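You operate a simulated robot arm through the tools that you are given. There is no shell and no other tool.

The job below is to be done with a simulated robot arm. You get a single attempt, and the scene is never put back.

TASK
Pump the day tank up to the 40 L mark.
Fine: Open the yellow air release tap and the black-grip fill valve for it, and shut both after. Where these are worked on the way, their far stop is far enough and under half their travel is too little: yellow air release tap.

It is judged by the outcome, as a careful person would: the job done as asked, and still so three seconds after it is handed in. It fails if anything else is knocked over, pushed out of place, dropped, spilled or broken.

THE ROBOT
A 6-joint arm with a fingered hand, fixed in place. Base frame: the origin is on the floor under the middle of its stand, x ahead of it, y to its left, z up. Lengths are in m, angles in degrees, forces in N, time in s.
With the tool pointing down near the work surface it reaches from about 0.32 to 0.74 m from the base axis. Its first joint turns from -166.0 to 166.0 degrees. Payload 4 kg.
Tool frame: the origin (TCP) lies between the finger pads and is the grasp point; the fingertips stand 0.026 m ahead of it; z points along the fingers, y is the line along which they close. The gripper opens to 0.148 m; its body begins 0.073 m behind the TCP. The gripper is a hand of 3 fingers: y runs from the thumb to the fingers, the wrist lies at [0, 0, -0.239] in the tool frame, and closing takes about 1.5 s.
Orientation is that of the tool frame in the base frame, as [roll, pitch, yaw] about the fixed x, y, z axes, in that order (R = Rz(yaw) Ry(pitch) Rx(roll)). With the fingers straight down and closing along the base's y, the tool's x points along the base's -x, its y along +y and its z along -z.

THE INTERFACE
- The arm moves only by the tool drive_tool. Its argument "deltas" is a list that holds one entry, the list of rows, each a list of 6 numbers: the shift along the tool's x, y, z in m, then the turn, a rotation vector about the tool's x, y, z in degrees. In form: [[[dx, dy, dz, ax, ay, az], ...]]. A call has 1 to 20 rows; each row is the pose to reach, as a shift and turn from the pose commanded when the call began, along the tool's axes at that moment. "grip" is the opening, from 0 (shut) to 1 (fully open), set as the call begins (left out, the last holds). Each row takes 0.2 s and may step no farther than 0.05 m and 8.6 degrees from the row before; otherwise, or with a gripper value out of range, the whole call is refused. Where a pose cannot be reached the arm comes as near as it can. A force on the tool above 40 N (or 10 N above the force at the start of the call, whichever is more), or a blocked arm, ends the call early, and 0.2 s more pass. The fingers move at their own pace (about 0.153 m/s each) and stop on an object; they squeeze with about 32 N. The grip force told is the motor's: it shows also when the fingers shut on nothing. Time passes only in rows, and 0.2 s behind the last, so rows that repeat a pose let the fingers close. The reply holds the time, the measured pose of the TCP, the force on the tool along the base axes, the opening and the grip force, in the units named above and with some noise, with the torque about the TCP (base axes, N m) and any sound that the robot's microphone picked up, and new pictures: "pictures" is both (left out), scene, wrist or none.
- Cameras (640 x 400 px; columns grow to the right, rows downward): "scene" is fixed at [0.0487, 0.6491, 1.5003]; the picture's right is [-0.68, -0.73, 0.00], its down [-0.28, 0.26, -0.93] and it looks along [0.68, -0.63, -0.38] (base axes); focal length 263 px, centre (320, 200). "wrist" rides on the gripper at [0.067, -0.039, -0.09] in the tool frame; the picture's right is [0.50, 0.87, 0.00], its down [-0.66, 0.38, -0.65] and it looks along [-0.57, 0.33, 0.76] (tool axes); focal length 222 px, centre (320, 200). There is no depth. A picture from a camera that has moved, and an enlarged one, comes with that camera's place and axes in the base frame and with its lens.
- move_column(by): slides the trunk up (or, below 0, down) by that many m; the arm rides with it, the base frame stays. It gives what a move gives, with no picture.
- finger_targets(finger1, finger2, thumb_bend): sets how far each is bent, from 0 (flat) to 1 (curled in); at 0.3 the hand is open as for a grip, at 0.7 the pads meet at the TCP. One left out holds its place. A second passes; each finger stops where it meets its share of the squeeze, and holds until it gets a number again. A gripper value or a shape takes the hand back. It gives what a move gives, with no picture; readings hold the bend of each and the force on the fingers (four entries, about 0 where the hand has none), thumb and palm.
- grasp_type(shape): the hand has 3 fingers and takes this shape, open, in about a second: jaw (thumb against the fingers, like two jaws); tri (thumb and two fingers); tip (a fingertip pinch); poke (one finger out to press); point (the index stretched); flat (the hand flat); cup (the hand cupped); fist (a fist). The gripper value then closes the fingers along that shape, each until it touches; the sizes above hold for jaw. It gives what a move gives, with no picture.
- zoom(camera, box): a new picture of the part [left, top, right, bottom] of that camera's present view, enlarged. No time passes.
- hand_in(): hands the job in; it is judged then, once.

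Nothing tells you positions but the pictures and the camera data. Unless the task says otherwise, let go and move clear before handing in.

The tools are called after "Request:" by a JSON object that holds its "op" and its "data". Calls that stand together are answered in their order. drive_tool: Moves the arm, as the interface text tells. Its arguments: {"type":"object","properties":{"deltas":{"type":"array"},"grip":{"type":"number"},"pictures":{"type":"string","enum":["both","scene","wrist","none"]}},"required":["deltas"]} The other tools are called the same way: move_column (by) moves the trunk up or down; grasp_type (shape) gives the hand a shape; finger_targets (finger1, finger2, thumb_bend) moves the fingers one by one; zoom (camera, box) takes an enlarged picture of a part of a camera's view; hand_in () hands the job in.

At the start:

```text
t: 0.0
tcp_pos: [0.43, -0.0488, 1.3965]
tool_rot: [180.0, 0.2, 179.9]
force: [-0.2, 0.1, -0.2]
torque: [-0.02, 0.0, -0.01]
width: 0.1478
gripper_force: 0.0
shape: jaw
bend: [0.3, 0.3, 0.3]
finger forces: [0.0, 0.0, 0.0, 0.0, 0.1, 0.0]
trunk travel left (down, up): [-0.525, 0.065]
```

scene: 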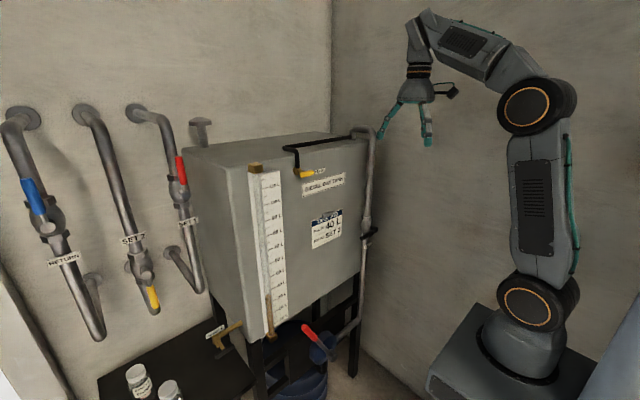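
wrist: 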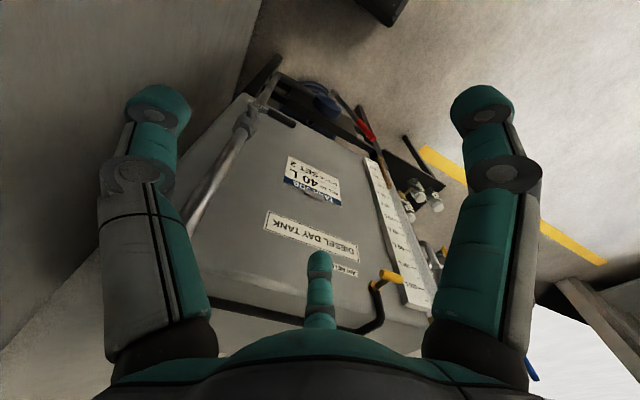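

I see a diesel day tank with a sight gauge, a yellow tap at its top front, a drain at its foot, a red-handled hand pump lever, and three wall pipes with blue, yellow and red handles. I'll zoom in first to identify every part before moving.

Request:
{"op": "zoom", "data": {"camera": "scene", "box": [220, 110, 420, 235]}}

Request:
{"op": "zoom", "data": {"camera": "scene", "box": [180, 270, 400, 400]}}

Request:
{"op": "zoom", "data": {"camera": "scene", "box": [0, 90, 220, 330]}}

Request:
{"op": "zoom", "data": {"camera": "scene", "box": [240, 150, 360, 250]}}

Request:
{"op": "zoom", "data": {"camera": "wrist", "box": [180, 50, 480, 350]}}

```text
3.20 times, centred on (320, 172) of scene
camera zoom: at [0.0487, 0.6491, 1.5003], right [-0.68, -0.73, 0.0], down [-0.28, 0.26, -0.93], along [0.68, -0.63, -0.38], focal length 842 px, centre (320, 288)
```

zoom: 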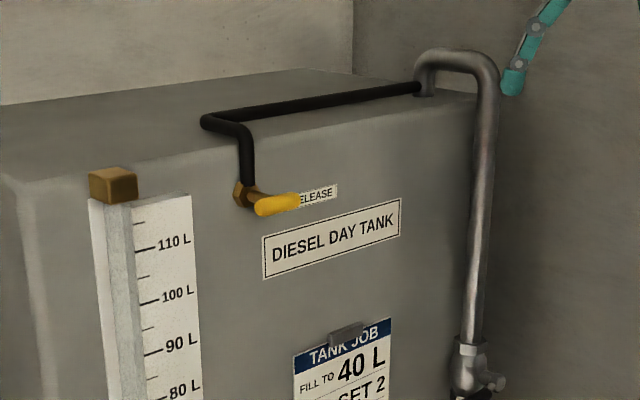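

```text
2.91 times, centred on (290, 335) of scene
camera zoom: at [0.0487, 0.6491, 1.5003], right [-0.68, -0.73, 0.0], down [-0.28, 0.26, -0.93], along [0.68, -0.63, -0.38], focal length 766 px, centre (407, -193)
```

zoom: 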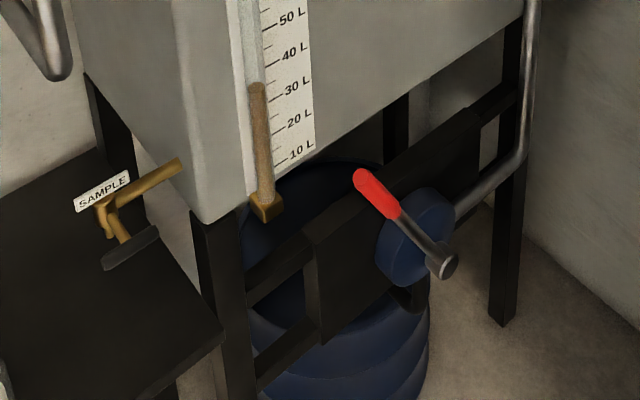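

```text
1.67 times, centred on (110, 210) of scene
camera zoom: at [0.0487, 0.6491, 1.5003], right [-0.68, -0.73, 0.0], down [-0.28, 0.26, -0.93], along [0.68, -0.63, -0.38], focal length 439 px, centre (670, 183)
```

zoom: 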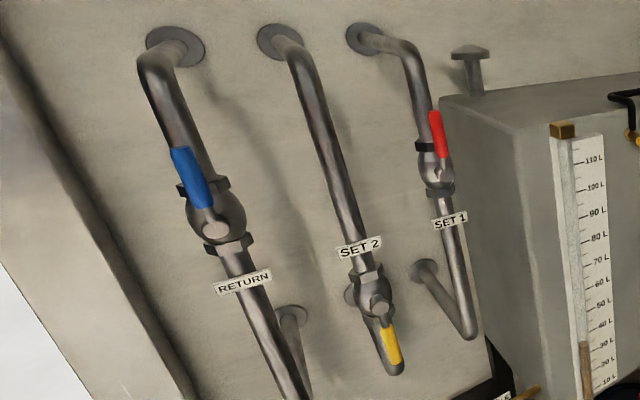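

```text
4.00 times, centred on (300, 200) of scene
camera zoom: at [0.0487, 0.6491, 1.5003], right [-0.68, -0.73, 0.0], down [-0.28, 0.26, -0.93], along [0.68, -0.63, -0.38], focal length 1053 px, centre (400, 200)
```

zoom: 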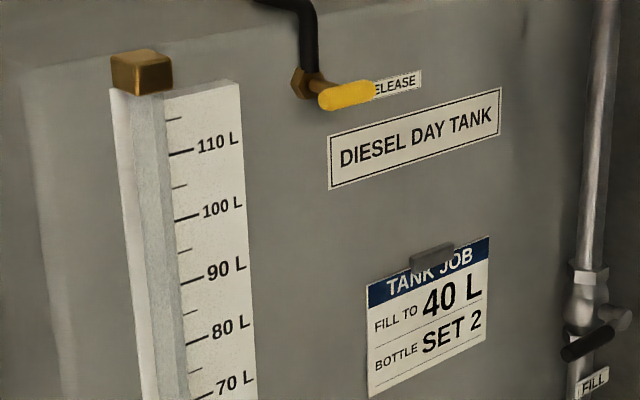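

```text
1.33 times, centred on (330, 200) of wrist
camera zoom: at [0.3605, -0.0876, 1.4868], right [-0.5, 0.87, 0.0], down [0.65, 0.38, 0.66], along [0.57, 0.33, -0.76], focal length 296 px, centre (307, 200)
```

zoom: 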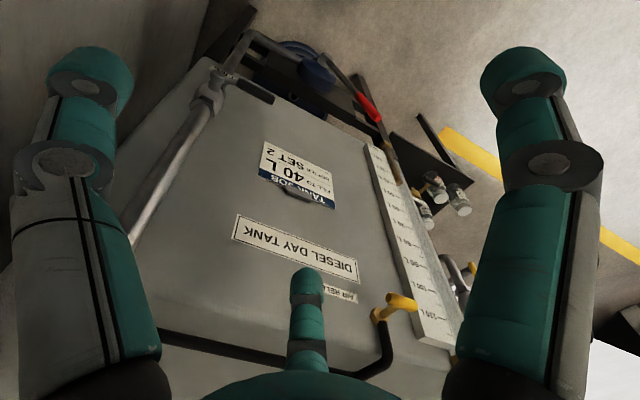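

The yellow tap sits near (0.65, 0.19, 1.28) with its grip reaching toward the robot; the fill valve is on the standpipe at the right. I'll zoom further for the geometry of each handle.

Request:
{"op": "zoom", "data": {"camera": "wrist", "box": [340, 240, 440, 340]}}

Request:
{"op": "zoom", "data": {"camera": "wrist", "box": [200, 50, 320, 170]}}

Request:
{"op": "zoom", "data": {"camera": "wrist", "box": [290, 70, 410, 170]}}

Request:
{"op": "zoom", "data": {"camera": "scene", "box": [280, 155, 330, 190]}}

Request:
{"op": "zoom", "data": {"camera": "scene", "box": [335, 205, 395, 265]}}

Request:
{"op": "zoom", "data": {"camera": "scene", "box": [245, 255, 305, 345]}}

Request:
{"op": "zoom", "data": {"camera": "scene", "box": [290, 310, 370, 375]}}

```text
4.00 times, centred on (390, 290) of wrist
camera zoom: at [0.3605, -0.0876, 1.4868], right [-0.5, 0.87, 0.0], down [0.65, 0.38, 0.66], along [0.57, 0.33, -0.76], focal length 888 px, centre (40, -160)
```

zoom: 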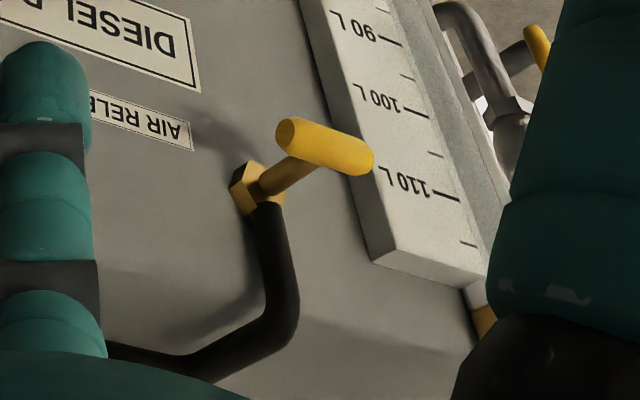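

```text
3.33 times, centred on (260, 110) of wrist
camera zoom: at [0.3605, -0.0876, 1.4868], right [-0.5, 0.87, 0.0], down [0.65, 0.38, 0.66], along [0.57, 0.33, -0.76], focal length 740 px, centre (520, 500)
```

zoom: 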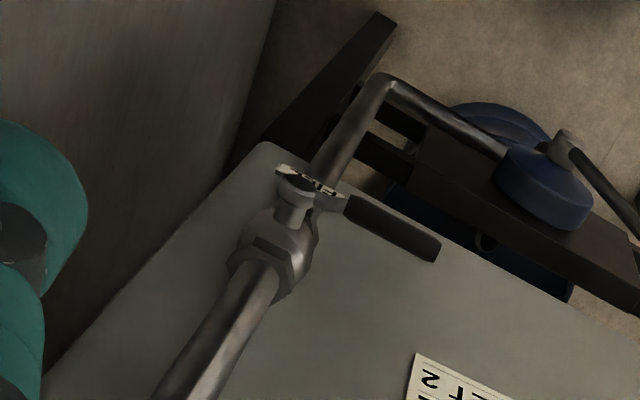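

```text
4.00 times, centred on (350, 120) of wrist
camera zoom: at [0.3605, -0.0876, 1.4868], right [-0.5, 0.87, 0.0], down [0.65, 0.38, 0.66], along [0.57, 0.33, -0.76], focal length 888 px, centre (200, 520)
```

zoom: 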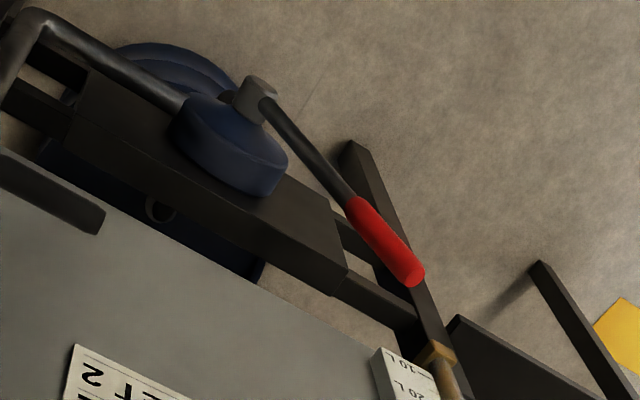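

```text
11.43 times, centred on (305, 172) of scene
camera zoom: at [0.0487, 0.6491, 1.5003], right [-0.68, -0.73, 0.0], down [-0.28, 0.26, -0.93], along [0.68, -0.63, -0.38], focal length 3008 px, centre (491, 514)
```

zoom: 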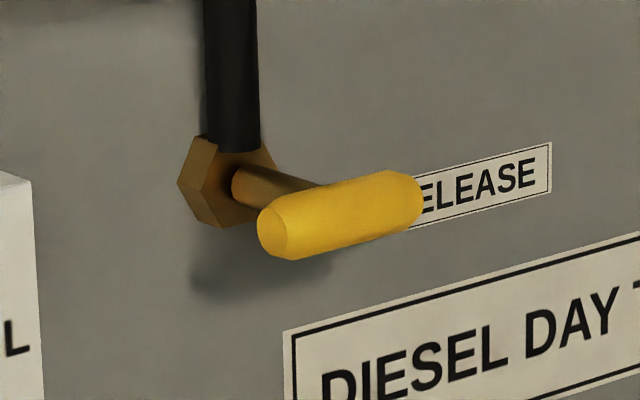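

```text
6.67 times, centred on (365, 235) of scene
camera zoom: at [0.0487, 0.6491, 1.5003], right [-0.68, -0.73, 0.0], down [-0.28, 0.26, -0.93], along [0.68, -0.63, -0.38], focal length 1755 px, centre (20, -33)
```

zoom: 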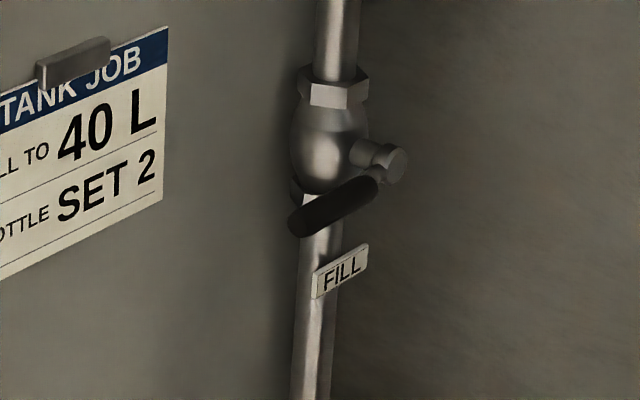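

```text
4.44 times, centred on (275, 300) of scene
camera zoom: at [0.0487, 0.6491, 1.5003], right [-0.68, -0.73, 0.0], down [-0.28, 0.26, -0.93], along [0.68, -0.63, -0.38], focal length 1170 px, centre (520, -244)
```

zoom: 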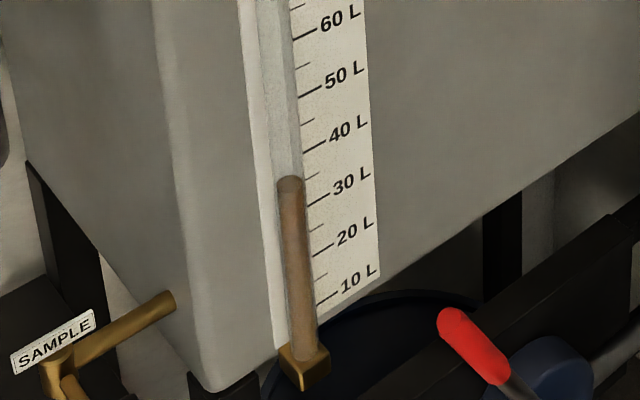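

```text
6.15 times, centred on (330, 342) of scene
camera zoom: at [0.0487, 0.6491, 1.5003], right [-0.68, -0.73, 0.0], down [-0.28, 0.26, -0.93], along [0.68, -0.63, -0.38], focal length 1620 px, centre (258, -677)
```

zoom: 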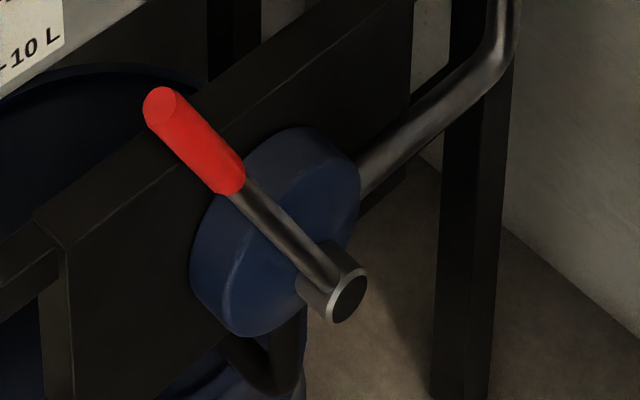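

The tap has a horizontal T-bar on a stem pointing at the robot (−x), centred near (0.597, 0.188, 1.287). The fill valve pivots near (0.563, −0.131, 1.005) with its grip reaching +y, and the pump lever pivots near (0.553, 0.097, 0.51) with its red grip tip near (0.565, 0.242, 0.767). I'll look at the gauge closely before moving.

Request:
{"op": "zoom", "data": {"camera": "scene", "box": [260, 280, 296, 312]}}

Request:
{"op": "zoom", "data": {"camera": "wrist", "box": [360, 150, 440, 220]}}

Request:
{"op": "zoom", "data": {"camera": "scene", "box": [400, 220, 640, 400]}}

Request:
{"op": "zoom", "data": {"camera": "scene", "box": [80, 310, 260, 400]}}

```text
12.50 times, centred on (278, 296) of scene
camera zoom: at [0.0487, 0.6491, 1.5003], right [-0.68, -0.73, 0.0], down [-0.28, 0.26, -0.93], along [0.68, -0.63, -0.38], focal length 3290 px, centre (845, -1000)
```

zoom: 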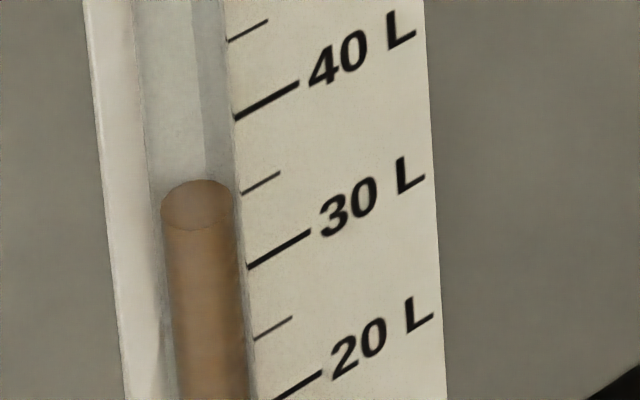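

```text
5.71 times, centred on (400, 185) of wrist
camera zoom: at [0.3605, -0.0876, 1.4868], right [-0.5, 0.87, 0.0], down [0.65, 0.38, 0.66], along [0.57, 0.33, -0.76], focal length 1269 px, centre (-137, 286)
```

zoom: 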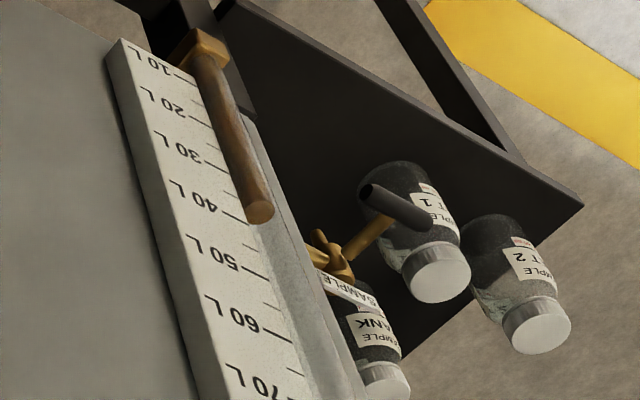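

```text
2.22 times, centred on (520, 310) of scene
camera zoom: at [0.0487, 0.6491, 1.5003], right [-0.68, -0.73, 0.0], down [-0.28, 0.26, -0.93], along [0.68, -0.63, -0.38], focal length 585 px, centre (-124, -44)
```

zoom: 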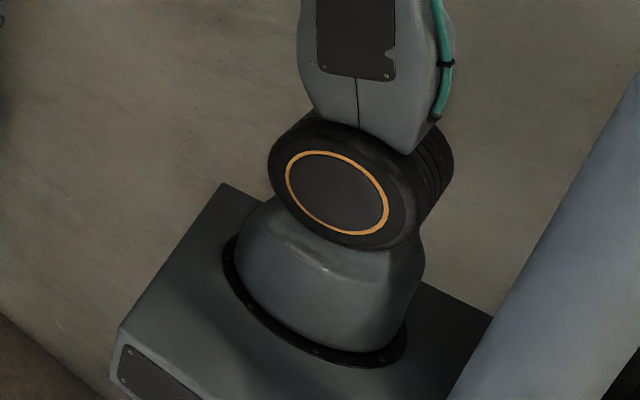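

```text
3.56 times, centred on (170, 355) of scene
camera zoom: at [0.0487, 0.6491, 1.5003], right [-0.68, -0.73, 0.0], down [-0.28, 0.26, -0.93], along [0.68, -0.63, -0.38], focal length 936 px, centre (853, -351)
```

zoom: 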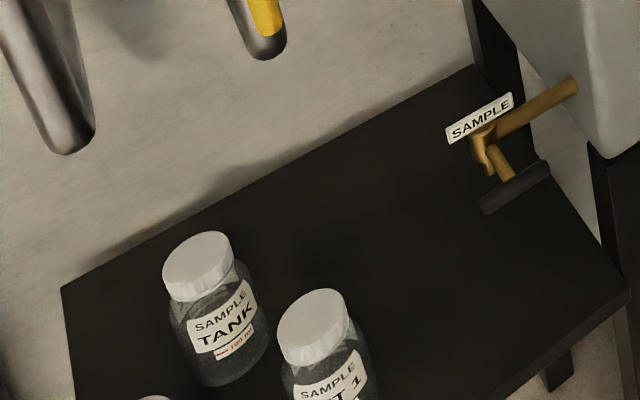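

Gauge reads about 36 L by my triangulation (level z≈0.914, 40 L tick z≈0.930). Before moving I'll test in free air how the hand closes in its jaw, tip and tri shapes.

Request:
{"op": "drive_tool", "data": {"deltas": [[[0, 0, 0, 0, 0, 0], [0, 0, 0, 0, 0, 0], [0, 0, 0, 0, 0, 0], [0, 0, 0, 0, 0, 0], [0, 0, 0, 0, 0, 0], [0, 0, 0, 0, 0, 0], [0, 0, 0, 0, 0, 0], [0, 0, 0, 0, 0, 0]]], "grip": 0, "pictures": "wrist"}}

```text
t: 1.8
tcp_pos: [0.429, -0.0495, 1.3962]
tool_rot: [-180.0, 0.2, 179.9]
force: [0.9, 0.6, 0.2]
torque: [-0.01, 0.0, -0.01]
width: 0.0001
gripper_force: 32.3
shape: jaw
bend: [0.7, 0.7, 0.7]
finger forces: [0.0, 0.0, 0.1, 0.0, 0.1, 0.0]
trunk travel left (down, up): [-0.525, 0.065]
camera wrist: at [0.3605, -0.0876, 1.4868], right [-0.5, 0.87, 0.0], down [0.65, 0.38, 0.66], along [0.57, 0.33, -0.76], focal length 222 px, centre (320, 200)
```

wrist: 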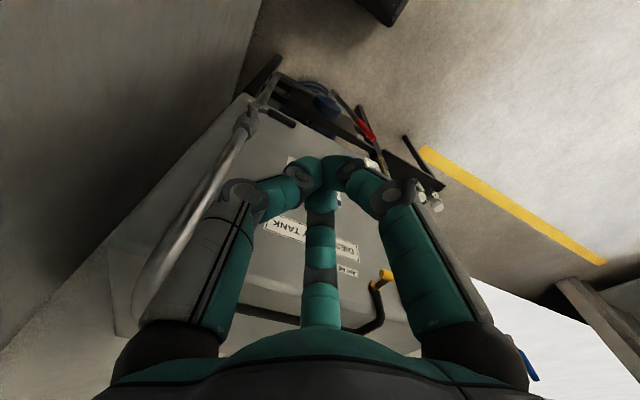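

In the jaw shape the thumb and two fingers converge on the TCP like a tripod, so a small T-bar fits if it lies along the tool's x. Next I open the hand and tilt the tool to point horizontally at the tank (+x), staying clear of it.

Request:
{"op": "drive_tool", "data": {"deltas": [[[-0.004, 0, -0.002, 0, -8.18, 0], [-0.008, 0, -0.004, 0, -16.36, 0], [-0.011, 0, -0.006, 0, -24.55, 0], [-0.015, 0, -0.007, 0, -32.73, 0], [-0.018, 0, -0.009, 0, -40.91, 0], [-0.022, 0, -0.011, 0, -49.09, 0], [-0.026, 0, -0.013, 0, -57.27, 0], [-0.029, 0, -0.015, 0, -65.45, 0], [-0.033, 0, -0.017, 0, -73.64, 0], [-0.036, 0, -0.019, 0, -81.82, 0], [-0.04, 0, -0.02, 0, -90, 0], [-0.04, 0, -0.02, 0, -90, 0]]], "grip": 1, "pictures": "both"}}

```text
t: 4.4
tcp_pos: [0.4528, -0.0448, 1.4468]
tool_rot: [-178.3, 84.1, 176.5]
force: [-0.4, -0.1, -1.0]
torque: [0.02, 0.0, -0.04]
width: 0.1477
gripper_force: 0.1
shape: jaw
bend: [0.3, 0.3, 0.3]
finger forces: [0.1, 0.0, 0.1, 0.1, 0.1, 0.0]
out of reach, approached as far as the arm can: row 10, 11
trunk travel left (down, up): [-0.525, 0.065]
camera wrist: at [0.3532, -0.076, 1.3895], right [0.02, 0.87, -0.5], down [-0.55, 0.43, 0.72], along [0.84, 0.26, 0.48], focal length 222 px, centre (320, 200)
```

scene: 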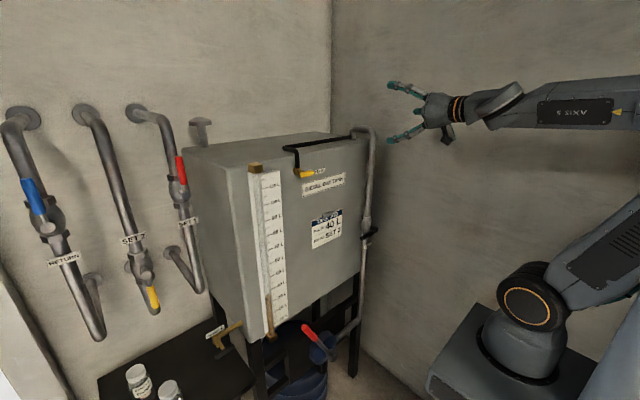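
wrist: 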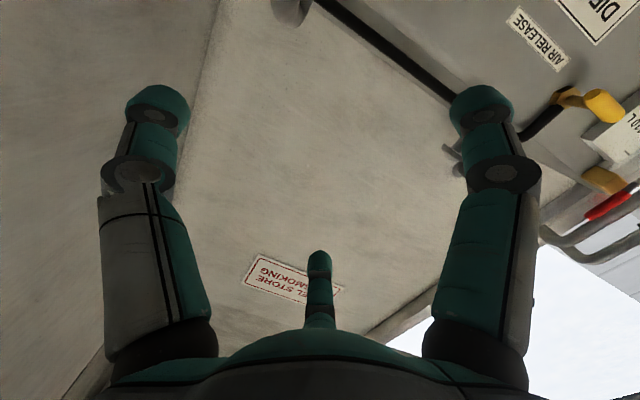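

The tool is nearly horizontal (84°), limited because the wrist is too close to the shoulder. I'll lower the trunk about 0.12 m so that the tap sits in a comfortable zone, then check the pose.

Request:
{"op": "move_column", "data": {"by": -0.12}}

```text
t: 5.9
tcp_pos: [0.4542, -0.0447, 1.3258]
tool_rot: [-178.7, 84.1, 176.4]
force: [0.0, -0.5, 0.4]
torque: [0.0, 0.0, -0.02]
width: 0.148
gripper_force: 0.1
shape: jaw
bend: [0.3, 0.3, 0.3]
finger forces: [0.0, 0.0, 0.0, 0.1, 0.1, 0.0]
trunk travel left (down, up): [-0.405, 0.185]
```

Trunk is down and the TCP is at z≈1.326. I'll move left toward the tap's y and slightly forward, to see which pose is being commanded.

Request:
{"op": "drive_tool", "data": {"deltas": [[[0, 0.04, 0.01, 0, 0, 0], [0, 0.08, 0.02, 0, 0, 0], [0, 0.12, 0.02, 0, 0, 0], [0, 0.16, 0.02, 0, 0, 0], [0, 0.2, 0.02, 0, 0, 0], [0, 0.2, 0.02, 0, 0, 0]]], "pictures": "both"}}

```text
t: 7.3
tcp_pos: [0.4918, 0.1531, 1.3237]
tool_rot: [-178.7, 84.2, 176.5]
force: [-0.3, 0.4, -0.5]
torque: [-0.01, -0.02, 0.0]
width: 0.1483
gripper_force: 0.0
shape: jaw
bend: [0.3, 0.3, 0.3]
finger forces: [0.0, 0.0, 0.0, 0.0, 0.0, 0.0]
out of reach, approached as far as the arm can: row 1, 2
trunk travel left (down, up): [-0.405, 0.185]
camera wrist: at [0.3897, 0.1225, 1.2663], right [0.02, 0.87, -0.5], down [-0.55, 0.43, 0.72], along [0.84, 0.26, 0.48], focal length 222 px, centre (320, 200)
```

scene: 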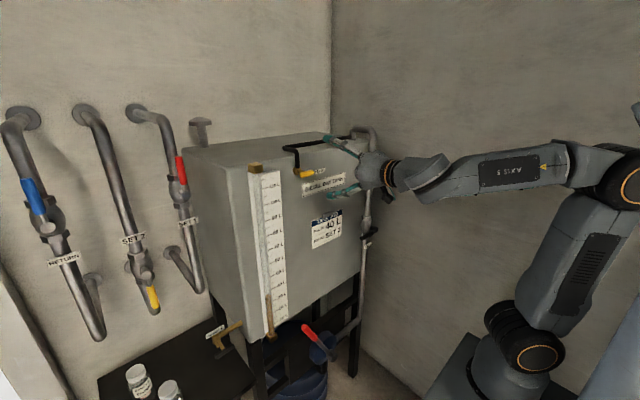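
wrist: 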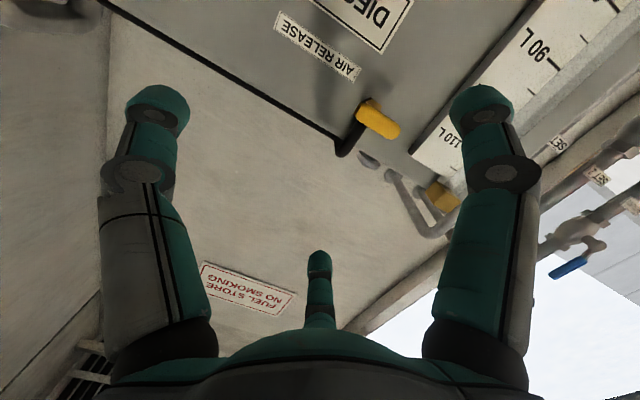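

The arm now tracks; the hand is in front of the tank at (0.492, 0.153, 1.324), and the tap bar is visible ahead. I'll square the tool to point exactly along +x and centre it nearer the tap.

Request:
{"op": "drive_tool", "data": {"deltas": [[[0.012, 0.018, 0.005, -2.4, -2.9, -0.2], [0.023, 0.036, 0.009, -4.73, -5.8, -0.34], [0.023, 0.036, 0.009, -4.73, -5.8, -0.34]]], "pictures": "none"}}

```text
t: 8.1
tcp_pos: [0.5015, 0.1878, 1.2999]
tool_rot: [-114.4, 89.7, -114.5]
force: [-0.7, -0.3, 0.2]
torque: [-0.02, 0.01, 0.0]
width: 0.1479
gripper_force: 0.0
shape: jaw
bend: [0.3, 0.3, 0.3]
finger forces: [0.0, 0.1, 0.1, 0.0, 0.0, 0.0]
trunk travel left (down, up): [-0.405, 0.185]
```

The tool is now square to the tank. I'll roll it 90° about its own axis so it closes vertically on the horizontal T-bar, narrowing the hand partly.

Request:
{"op": "drive_tool", "data": {"deltas": [[[0, 0, 0, 0, 0, 8.18], [0, 0, 0, 0, 0, 16.36], [0, 0, 0, 0, 0, 24.55], [0, 0, 0, 0, 0, 32.73], [0, 0, 0, 0, 0, 40.91], [0, 0, 0, 0, 0, 49.09], [0, 0, 0, 0, 0, 57.27], [0, 0, 0, 0, 0, 65.45], [0, 0, 0, 0, 0, 73.64], [0, 0, 0, 0, 0, 81.82], [0, 0, 0, 0, 0, 90], [0, 0, 0, 0, 0, 90]]], "grip": 0.5, "pictures": "both"}}

```text
t: 10.7
tcp_pos: [0.4996, 0.1876, 1.2996]
tool_rot: [90.1, 0.1, 89.9]
force: [0.3, 0.3, -0.7]
torque: [-0.01, -0.02, 0.02]
width: 0.0745
gripper_force: 0.1
shape: jaw
bend: [0.36, 0.36, 0.7]
finger forces: [0.0, 0.0, 0.0, 0.0, 0.0, 0.1]
trunk travel left (down, up): [-0.405, 0.185]
camera wrist: at [0.4089, 0.2557, 1.2621], right [0.0, 0.5, 0.86], down [-0.65, -0.65, 0.38], along [0.76, -0.57, 0.33], focal length 222 px, centre (320, 200)
```

scene: 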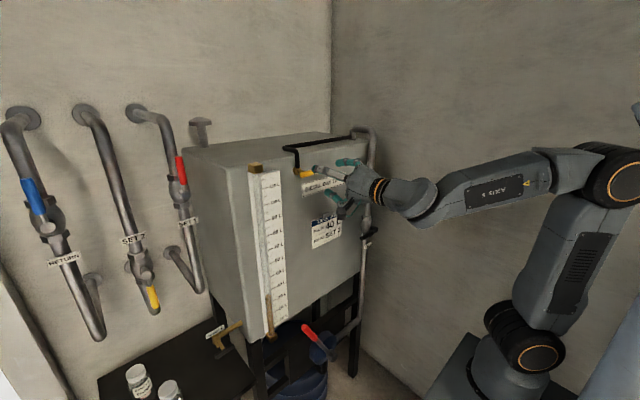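
wrist: 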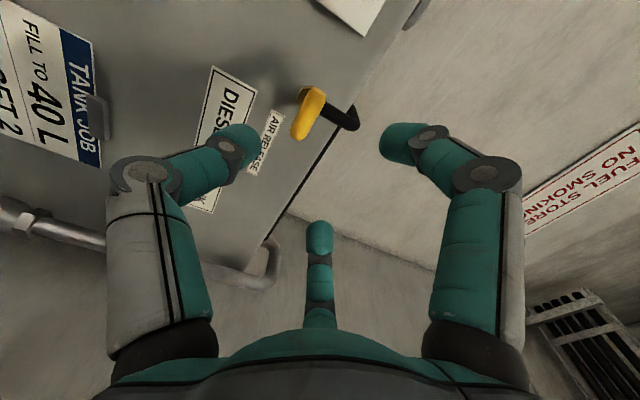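

The hand is rolled and facing the tap; with grip 0.5 the thumb curls fully, so I'll set the fingers individually to a balanced half-open. I'll zoom on the bar to refine its place.

Request:
{"op": "finger_targets", "data": {"finger1": 0.48, "finger2": 0.48, "thumb_bend": 0.48}}

Request:
{"op": "zoom", "data": {"camera": "wrist", "box": [260, 60, 400, 150]}}

Request:
{"op": "zoom", "data": {"camera": "scene", "box": [270, 130, 390, 220]}}

```text
t: 11.7
tcp_pos: [0.4996, 0.1872, 1.3009]
tool_rot: [90.2, 0.2, 89.9]
force: [-0.3, 0.3, 0.1]
torque: [0.05, 0.0, 0.01]
width: 0.0687
gripper_force: 0.0
shape: fingers
bend: [0.48, 0.48, 0.48]
finger forces: [0.0, 0.0, 0.0, 0.0, 0.1, 0.0]
trunk travel left (down, up): [-0.405, 0.185]
```

```text
4.44 times, centred on (330, 105) of wrist
camera zoom: at [0.4089, 0.2557, 1.262], right [0.0, 0.5, 0.86], down [-0.65, -0.65, 0.38], along [0.76, -0.57, 0.33], focal length 987 px, centre (276, 622)
```

zoom: 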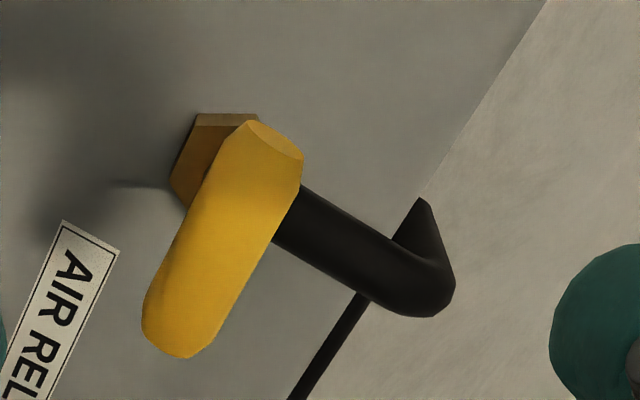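

```text
4.44 times, centred on (330, 175) of scene
camera zoom: at [0.0487, 0.6491, 1.5003], right [-0.68, -0.73, 0.0], down [-0.28, 0.26, -0.93], along [0.68, -0.63, -0.38], focal length 1170 px, centre (276, 311)
```

zoom: 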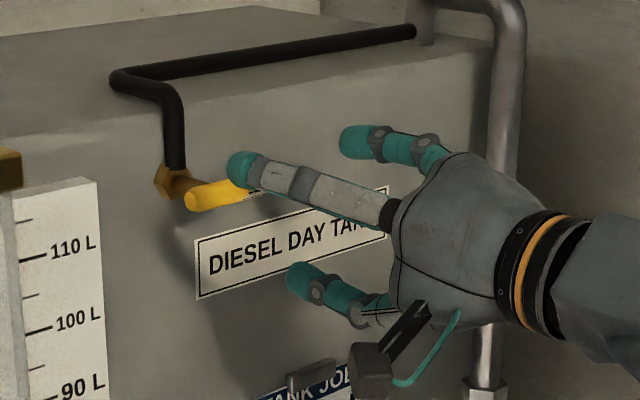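

Bar centre refined to about (0.595, 0.190, 1.287). I'll align and advance part of the way, then check by picture.

Request:
{"op": "drive_tool", "data": {"deltas": [[[0.001, -0.007, 0.015, 0, 0, 0], [0.003, -0.014, 0.03, 0, 0, 0], [0.003, -0.014, 0.045, 0, 0, 0], [0.003, -0.014, 0.055, 0, 0, 0], [0.003, -0.014, 0.055, 0, 0, 0]]], "pictures": "both"}}

Request:
{"op": "zoom", "data": {"camera": "wrist", "box": [180, 60, 460, 240]}}

Request:
{"op": "zoom", "data": {"camera": "scene", "box": [270, 130, 390, 220]}}

```text
t: 12.9
tcp_pos: [0.5547, 0.1913, 1.2867]
tool_rot: [90.1, 0.3, 89.9]
force: [0.8, -0.6, 0.5]
torque: [-0.01, 0.03, 0.0]
width: 0.0687
gripper_force: 0.0
shape: fingers
bend: [0.48, 0.48, 0.48]
finger forces: [0.1, 0.0, 0.1, 0.0, 0.0, 0.0]
trunk travel left (down, up): [-0.405, 0.185]
camera wrist: at [0.4638, 0.258, 1.2482], right [0.0, 0.5, 0.86], down [-0.65, -0.65, 0.38], along [0.76, -0.57, 0.33], focal length 222 px, centre (320, 200)
```

scene: 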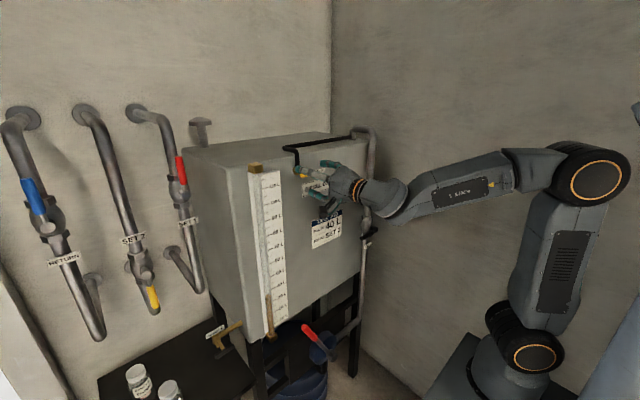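
wrist: 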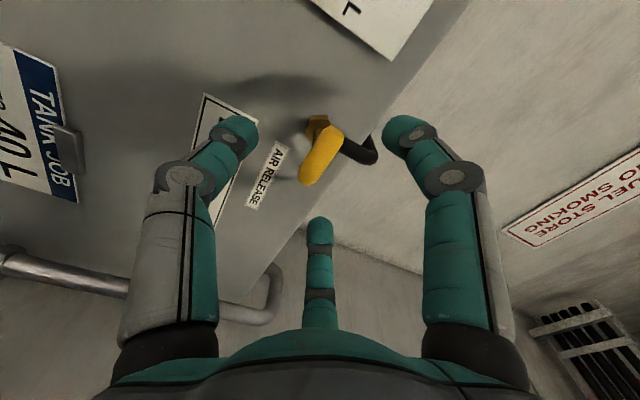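

```text
2.22 times, centred on (320, 150) of wrist
camera zoom: at [0.4638, 0.258, 1.2482], right [0.0, 0.5, 0.86], down [-0.65, -0.65, 0.38], along [0.76, -0.57, 0.33], focal length 494 px, centre (320, 311)
```

zoom: 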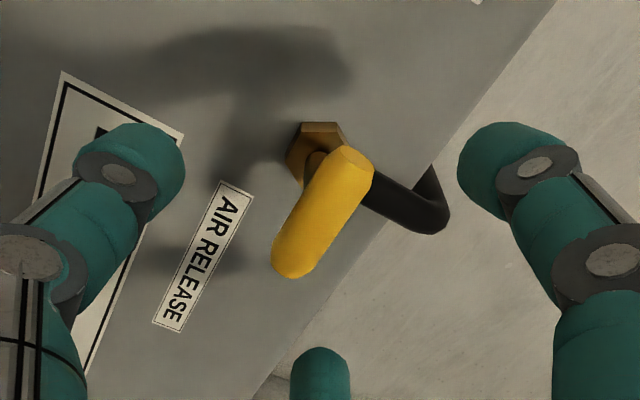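

```text
4.44 times, centred on (330, 175) of scene
camera zoom: at [0.0487, 0.6491, 1.5003], right [-0.68, -0.73, 0.0], down [-0.28, 0.26, -0.93], along [0.68, -0.63, -0.38], focal length 1170 px, centre (276, 311)
```

zoom: 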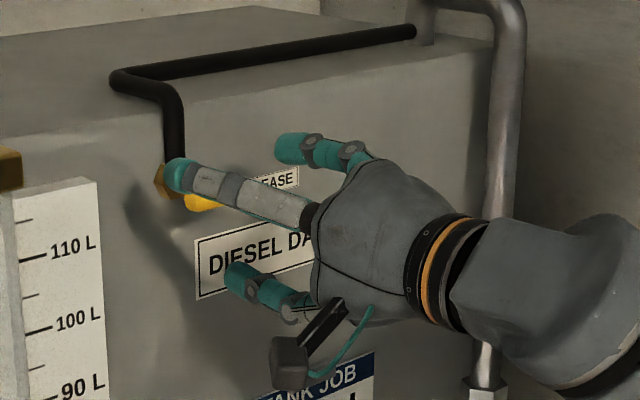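

The bar is centred between the fingers. I'll advance to place it at the grasp point and close all fingers together.

Request:
{"op": "drive_tool", "data": {"deltas": [[[0, 0, 0.012, 0, 0, 0], [0, 0, 0.024, 0, 0, 0], [0, 0, 0.037, 0, 0, 0], [0, 0, 0.037, 0, 0, 0]]], "pictures": "none"}}

Request:
{"op": "finger_targets", "data": {"finger1": 0.75, "finger2": 0.75, "thumb_bend": 0.75}}

Request:
{"op": "zoom", "data": {"camera": "wrist", "box": [180, 60, 460, 240]}}

Request:
{"op": "zoom", "data": {"camera": "scene", "box": [270, 130, 390, 220]}}

```text
t: 13.9
tcp_pos: [0.5927, 0.1897, 1.2869]
tool_rot: [90.0, 0.1, 89.9]
force: [0.0, -0.5, 0.3]
torque: [-0.01, -0.01, 0.0]
width: 0.0687
gripper_force: 0.2
shape: fingers
bend: [0.48, 0.48, 0.48]
finger forces: [0.0, 0.1, 0.0, 0.0, 0.0, 0.0]
trunk travel left (down, up): [-0.405, 0.185]
```

```text
t: 14.9
tcp_pos: [0.5926, 0.1908, 1.2863]
tool_rot: [90.2, 0.2, 89.8]
force: [8.3, -0.1, 3.6]
torque: [0.01, 0.05, -0.02]
width: 0.006
gripper_force: 12.7
shape: fingers
bend: [0.72, 0.72, 0.68]
finger forces: [8.0, 8.2, 0.1, 0.0, 8.3, 0.0]
trunk travel left (down, up): [-0.405, 0.185]
```

```text
2.22 times, centred on (320, 150) of wrist
camera zoom: at [0.5028, 0.2579, 1.2472], right [0.0, 0.5, 0.86], down [-0.65, -0.65, 0.38], along [0.76, -0.57, 0.33], focal length 494 px, centre (320, 311)
```

zoom: 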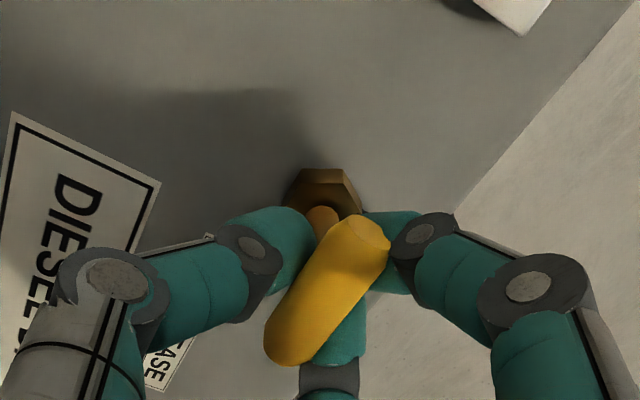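

```text
4.44 times, centred on (330, 175) of scene
camera zoom: at [0.0487, 0.6491, 1.5003], right [-0.68, -0.73, 0.0], down [-0.28, 0.26, -0.93], along [0.68, -0.63, -0.38], focal length 1170 px, centre (276, 311)
```

zoom: 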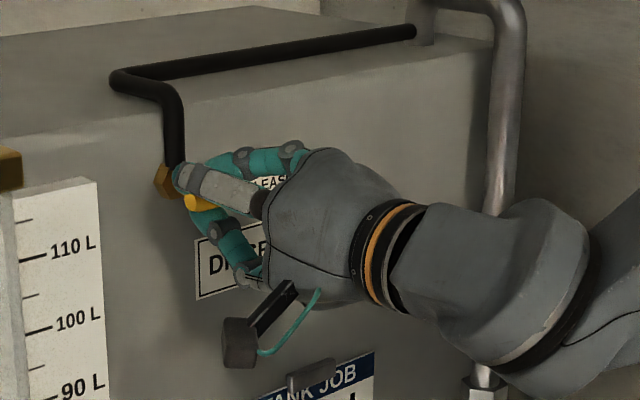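

The fingertips have closed on the stem behind the bar, so I'm a bit too deep. I'll loosen, back off about 13 mm, and re-grip on the bar itself.

Request:
{"op": "finger_targets", "data": {"finger1": 0.52, "finger2": 0.52, "thumb_bend": 0.52}}

Request:
{"op": "drive_tool", "data": {"deltas": [[[0, 0, -0.007, 0, 0, 0], [0, 0, -0.013, 0, 0, 0], [0, 0, -0.013, 0, 0, 0]]], "pictures": "none"}}

Request:
{"op": "finger_targets", "data": {"finger1": 0.75, "finger2": 0.75, "thumb_bend": 0.75}}

Request:
{"op": "zoom", "data": {"camera": "wrist", "box": [180, 60, 460, 240]}}

```text
t: 15.9
tcp_pos: [0.5924, 0.1905, 1.286]
tool_rot: [90.2, 0.2, 89.9]
force: [-0.1, 0.1, -0.3]
torque: [-0.02, 0.01, 0.0]
width: 0.0553
gripper_force: 0.1
shape: fingers
bend: [0.52, 0.52, 0.52]
finger forces: [0.1, 0.1, 0.1, 0.0, 0.0, 0.0]
trunk travel left (down, up): [-0.405, 0.185]
```

```text
t: 16.7
tcp_pos: [0.5791, 0.1907, 1.2875]
tool_rot: [90.1, 0.3, 89.9]
force: [-0.9, 0.8, 0.6]
torque: [0.01, -0.01, 0.03]
width: 0.055
gripper_force: 0.1
shape: fingers
bend: [0.52, 0.52, 0.52]
finger forces: [0.0, 0.0, 0.0, 0.0, 0.0, 0.0]
trunk travel left (down, up): [-0.405, 0.185]
```

```text
t: 17.7
tcp_pos: [0.5805, 0.1906, 1.2861]
tool_rot: [90.1, 0.2, 89.9]
force: [5.1, 0.5, 7.9]
torque: [0.03, -0.14, -0.04]
width: 0.0111
gripper_force: 12.3
shape: fingers
bend: [0.65, 0.65, 0.68]
finger forces: [8.0, 8.2, 0.0, 0.0, 8.8, 0.0]
trunk travel left (down, up): [-0.405, 0.185]
```

```text
2.22 times, centred on (320, 150) of wrist
camera zoom: at [0.4886, 0.258, 1.2482], right [0.0, 0.5, 0.86], down [-0.65, -0.65, 0.38], along [0.76, -0.57, 0.33], focal length 494 px, centre (320, 311)
```

zoom: 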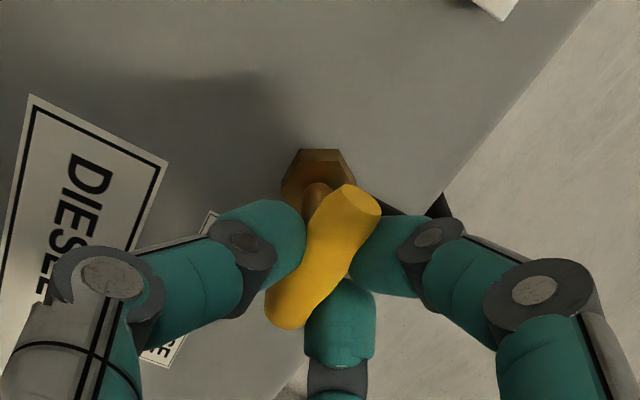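

Good grip on the bar now: thumb below, fingers above. I'll try turning a small amount counter-clockwise (seen facing the tank) and watch the torque.

Request:
{"op": "drive_tool", "data": {"deltas": [[[0, 0, 0, 0, 0, -6], [0, 0, 0, 0, 0, -12], [0, 0, 0, 0, 0, -12]]], "pictures": "none"}}

Request:
{"op": "zoom", "data": {"camera": "wrist", "box": [180, 60, 460, 240]}}

Request:
{"op": "zoom", "data": {"camera": "scene", "box": [270, 130, 390, 220]}}

```text
t: 18.5
tcp_pos: [0.5789, 0.1915, 1.2856]
tool_rot: [90.1, 12.4, 89.9]
force: [4.7, 0.8, 8.3]
torque: [0.0, -0.12, 0.03]
width: 0.0114
gripper_force: 12.7
shape: fingers
bend: [0.65, 0.65, 0.68]
finger forces: [7.9, 8.0, 0.1, 0.0, 8.7, 0.0]
trunk travel left (down, up): [-0.405, 0.185]
```

```text
2.22 times, centred on (320, 150) of wrist
camera zoom: at [0.4886, 0.2485, 1.2346], right [0.0, 0.67, 0.74], down [-0.65, -0.56, 0.51], along [0.76, -0.48, 0.44], focal length 494 px, centre (320, 311)
```

zoom: 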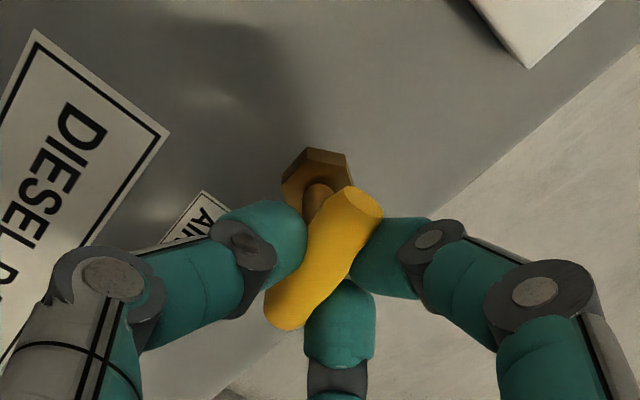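

```text
4.44 times, centred on (330, 175) of scene
camera zoom: at [0.0487, 0.6491, 1.5003], right [-0.68, -0.73, 0.0], down [-0.28, 0.26, -0.93], along [0.68, -0.63, -0.38], focal length 1170 px, centre (276, 311)
```

zoom: 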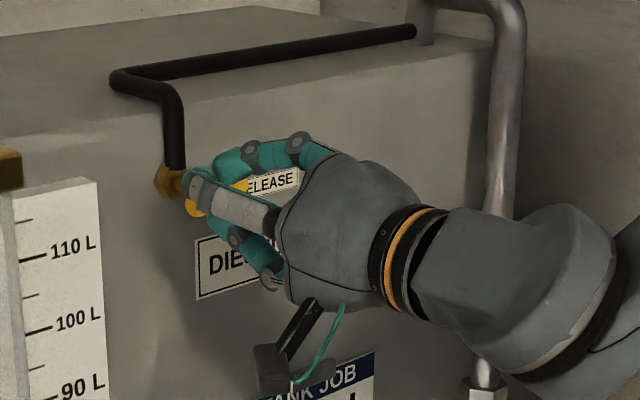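

The bar turned along with the hand with no resistance. I'll continue counter-clockwise in steps, watching for a stop.

Request:
{"op": "drive_tool", "data": {"deltas": [[[0, 0, 0, 0, 0, -8], [0, 0, 0, 0, 0, -16], [0, 0, 0, 0, 0, -24], [0, 0, 0, 0, 0, -32], [0, 0, 0, 0, 0, -40], [0, 0, 0, 0, 0, -40]]], "pictures": "none"}}

Request:
{"op": "zoom", "data": {"camera": "wrist", "box": [180, 60, 460, 240]}}

```text
t: 19.9
tcp_pos: [0.5797, 0.1908, 1.2854]
tool_rot: [90.3, 52.3, 90.0]
force: [4.0, 2.8, 4.8]
torque: [0.04, -0.08, 0.03]
width: 0.0115
gripper_force: 12.0
shape: fingers
bend: [0.65, 0.65, 0.68]
finger forces: [7.3, 7.6, 0.1, 0.1, 10.0, 0.0]
trunk travel left (down, up): [-0.405, 0.185]
```

```text
2.22 times, centred on (320, 150) of wrist
camera zoom: at [0.4885, 0.2013, 1.2093], right [0.0, 0.99, 0.13], down [-0.65, -0.1, 0.75], along [0.76, -0.09, 0.65], focal length 494 px, centre (320, 311)
```

zoom: 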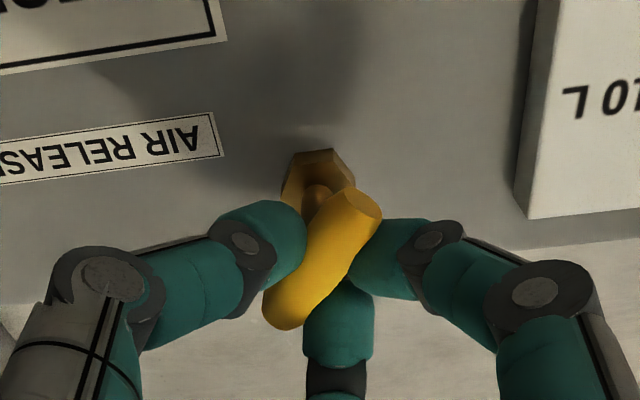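

Turned 52° so far with the bar following. Continuing toward 90°.

Request:
{"op": "drive_tool", "data": {"deltas": [[[0, 0, 0, 0, 0, -8], [0, 0, 0, 0, 0, -16], [0, 0, 0, 0, 0, -24], [0, 0, 0, 0, 0, -32], [0, 0, 0, 0, 0, -38], [0, 0, 0, 0, 0, -38]]], "pictures": "none"}}

Request:
{"op": "zoom", "data": {"camera": "wrist", "box": [180, 60, 460, 240]}}

```text
t: 21.3
tcp_pos: [0.58, 0.1916, 1.2852]
tool_rot: [-120.8, 89.5, -120.7]
force: [0.8, 0.5, -0.5]
torque: [0.03, 0.01, -0.04]
width: 0.0113
gripper_force: 13.8
shape: fingers
bend: [0.72, 0.72, 0.68]
finger forces: [6.7, 7.3, 0.1, 0.0, 13.0, 0.0]
trunk travel left (down, up): [-0.405, 0.185]
```

```text
2.22 times, centred on (320, 150) of wrist
camera zoom: at [0.4888, 0.1518, 1.2191], right [0.0, 0.86, -0.5], down [-0.65, 0.38, 0.66], along [0.76, 0.33, 0.56], focal length 494 px, centre (320, 311)
```

zoom: 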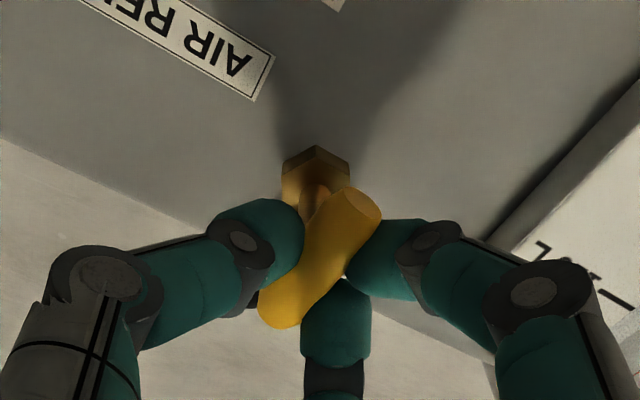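

About 90° turned and the bar still follows. I'll probe a few degrees further to see whether this is the far stop.

Request:
{"op": "drive_tool", "data": {"deltas": [[[0, 0, 0, 0, 0, -5], [0, 0, 0, 0, 0, -10], [0, 0, 0, 0, 0, -10]]], "pictures": "none"}}

Request:
{"op": "zoom", "data": {"camera": "wrist", "box": [180, 60, 460, 240]}}

Request:
{"op": "zoom", "data": {"camera": "scene", "box": [270, 130, 390, 220]}}

```text
t: 22.1
tcp_pos: [0.5781, 0.1907, 1.2858]
tool_rot: [-91.2, 79.6, -91.2]
force: [3.6, 0.3, -2.9]
torque: [0.12, 0.03, -0.01]
width: 0.0118
gripper_force: 14.4
shape: fingers
bend: [0.72, 0.72, 0.68]
finger forces: [7.0, 6.4, 0.0, 0.0, 13.9, 0.0]
trunk travel left (down, up): [-0.405, 0.185]
```

```text
2.22 times, centred on (320, 150) of wrist
camera zoom: at [0.4885, 0.1408, 1.2265], right [0.0, 0.76, -0.65], down [-0.65, 0.49, 0.58], along [0.76, 0.42, 0.5], focal length 494 px, centre (320, 311)
```

zoom: 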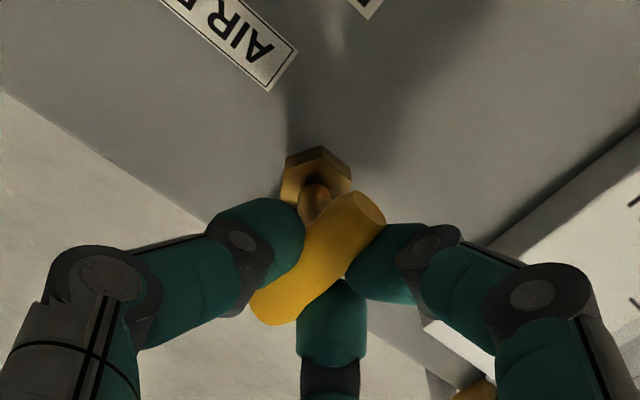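

```text
4.44 times, centred on (330, 175) of scene
camera zoom: at [0.0487, 0.6491, 1.5003], right [-0.68, -0.73, 0.0], down [-0.28, 0.26, -0.93], along [0.68, -0.63, -0.38], focal length 1170 px, centre (276, 311)
```

zoom: 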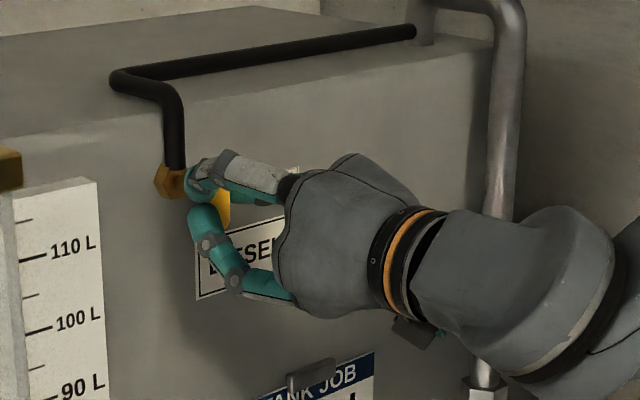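

The bar slipped slightly against the fingers with torque rising, so the tap is at its far stop, vertical: open. I'll release and back straight off.

Request:
{"op": "finger_targets", "data": {"finger1": 0.45, "finger2": 0.45, "thumb_bend": 0.45}}

Request:
{"op": "drive_tool", "data": {"deltas": [[[0, 0, -0.015, 0, 0, 0], [0, 0, -0.03, 0, 0, 0], [0, 0, -0.05, 0, 0, 0], [0, 0, -0.075, 0, 0, 0], [0, 0, -0.09, 0, 0, 0], [0, 0, -0.09, 0, 0, 0]]], "pictures": "both"}}

Request:
{"op": "zoom", "data": {"camera": "scene", "box": [270, 140, 350, 200]}}

```text
t: 23.1
tcp_pos: [0.579, 0.1901, 1.2861]
tool_rot: [-90.8, 79.8, -90.9]
force: [0.4, -0.2, 0.2]
torque: [0.03, 0.01, 0.01]
width: 0.0785
gripper_force: 0.0
shape: fingers
bend: [0.45, 0.45, 0.45]
finger forces: [0.0, 0.1, 0.0, 0.1, 0.1, 0.1]
trunk travel left (down, up): [-0.405, 0.185]
```

```text
t: 24.5
tcp_pos: [0.4888, 0.1914, 1.2865]
tool_rot: [-90.7, 79.8, -90.9]
force: [-0.3, 0.3, -0.3]
torque: [0.0, 0.01, -0.01]
width: 0.0782
gripper_force: 0.0
shape: fingers
bend: [0.45, 0.45, 0.45]
finger forces: [0.0, 0.1, 0.0, 0.1, 0.0, 0.1]
trunk travel left (down, up): [-0.405, 0.185]
camera wrist: at [0.3967, 0.1403, 1.2272], right [0.0, 0.76, -0.65], down [-0.65, 0.49, 0.58], along [0.76, 0.42, 0.5], focal length 222 px, centre (320, 200)
```

scene: 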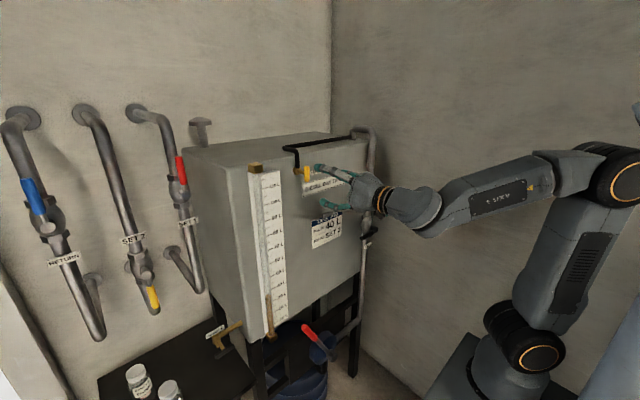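
wrist: 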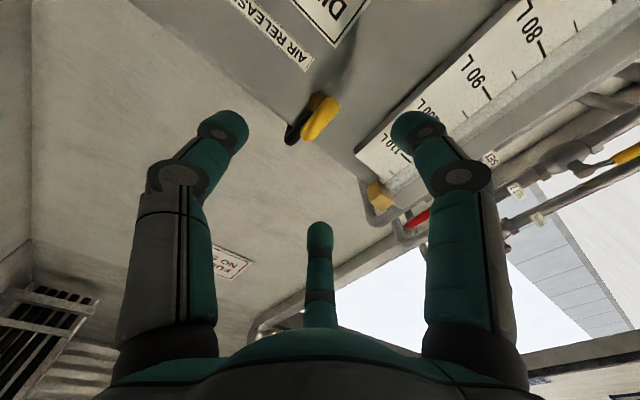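

```text
6.67 times, centred on (310, 170) of scene
camera zoom: at [0.0487, 0.6491, 1.5003], right [-0.68, -0.73, 0.0], down [-0.28, 0.26, -0.93], along [0.68, -0.63, -0.38], focal length 1755 px, centre (387, 400)
```

zoom: 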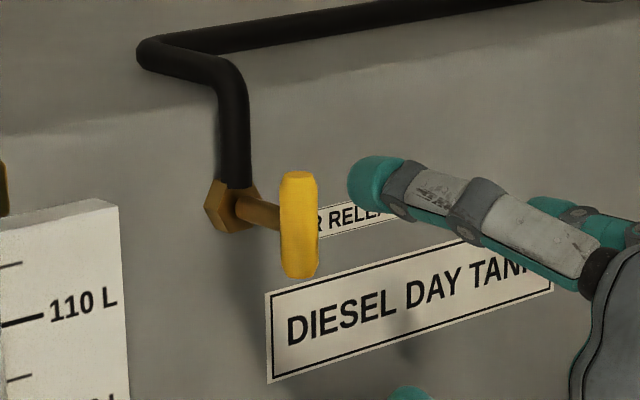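

The yellow tap is now vertical, in line with its pipe (open). Next is the fill valve at z≈1.0: I'll lower the trunk 0.28 m and shift right.

Request:
{"op": "move_column", "data": {"by": -0.28}}

```text
t: 27.3
tcp_pos: [0.4886, 0.1913, 1.0064]
tool_rot: [-90.8, 79.8, -90.9]
force: [0.8, 0.3, -0.9]
torque: [0.0, 0.05, 0.0]
width: 0.0784
gripper_force: 0.0
shape: fingers
bend: [0.45, 0.45, 0.45]
finger forces: [0.0, 0.0, 0.0, 0.0, 0.0, 0.0]
trunk travel left (down, up): [-0.125, 0.465]
```

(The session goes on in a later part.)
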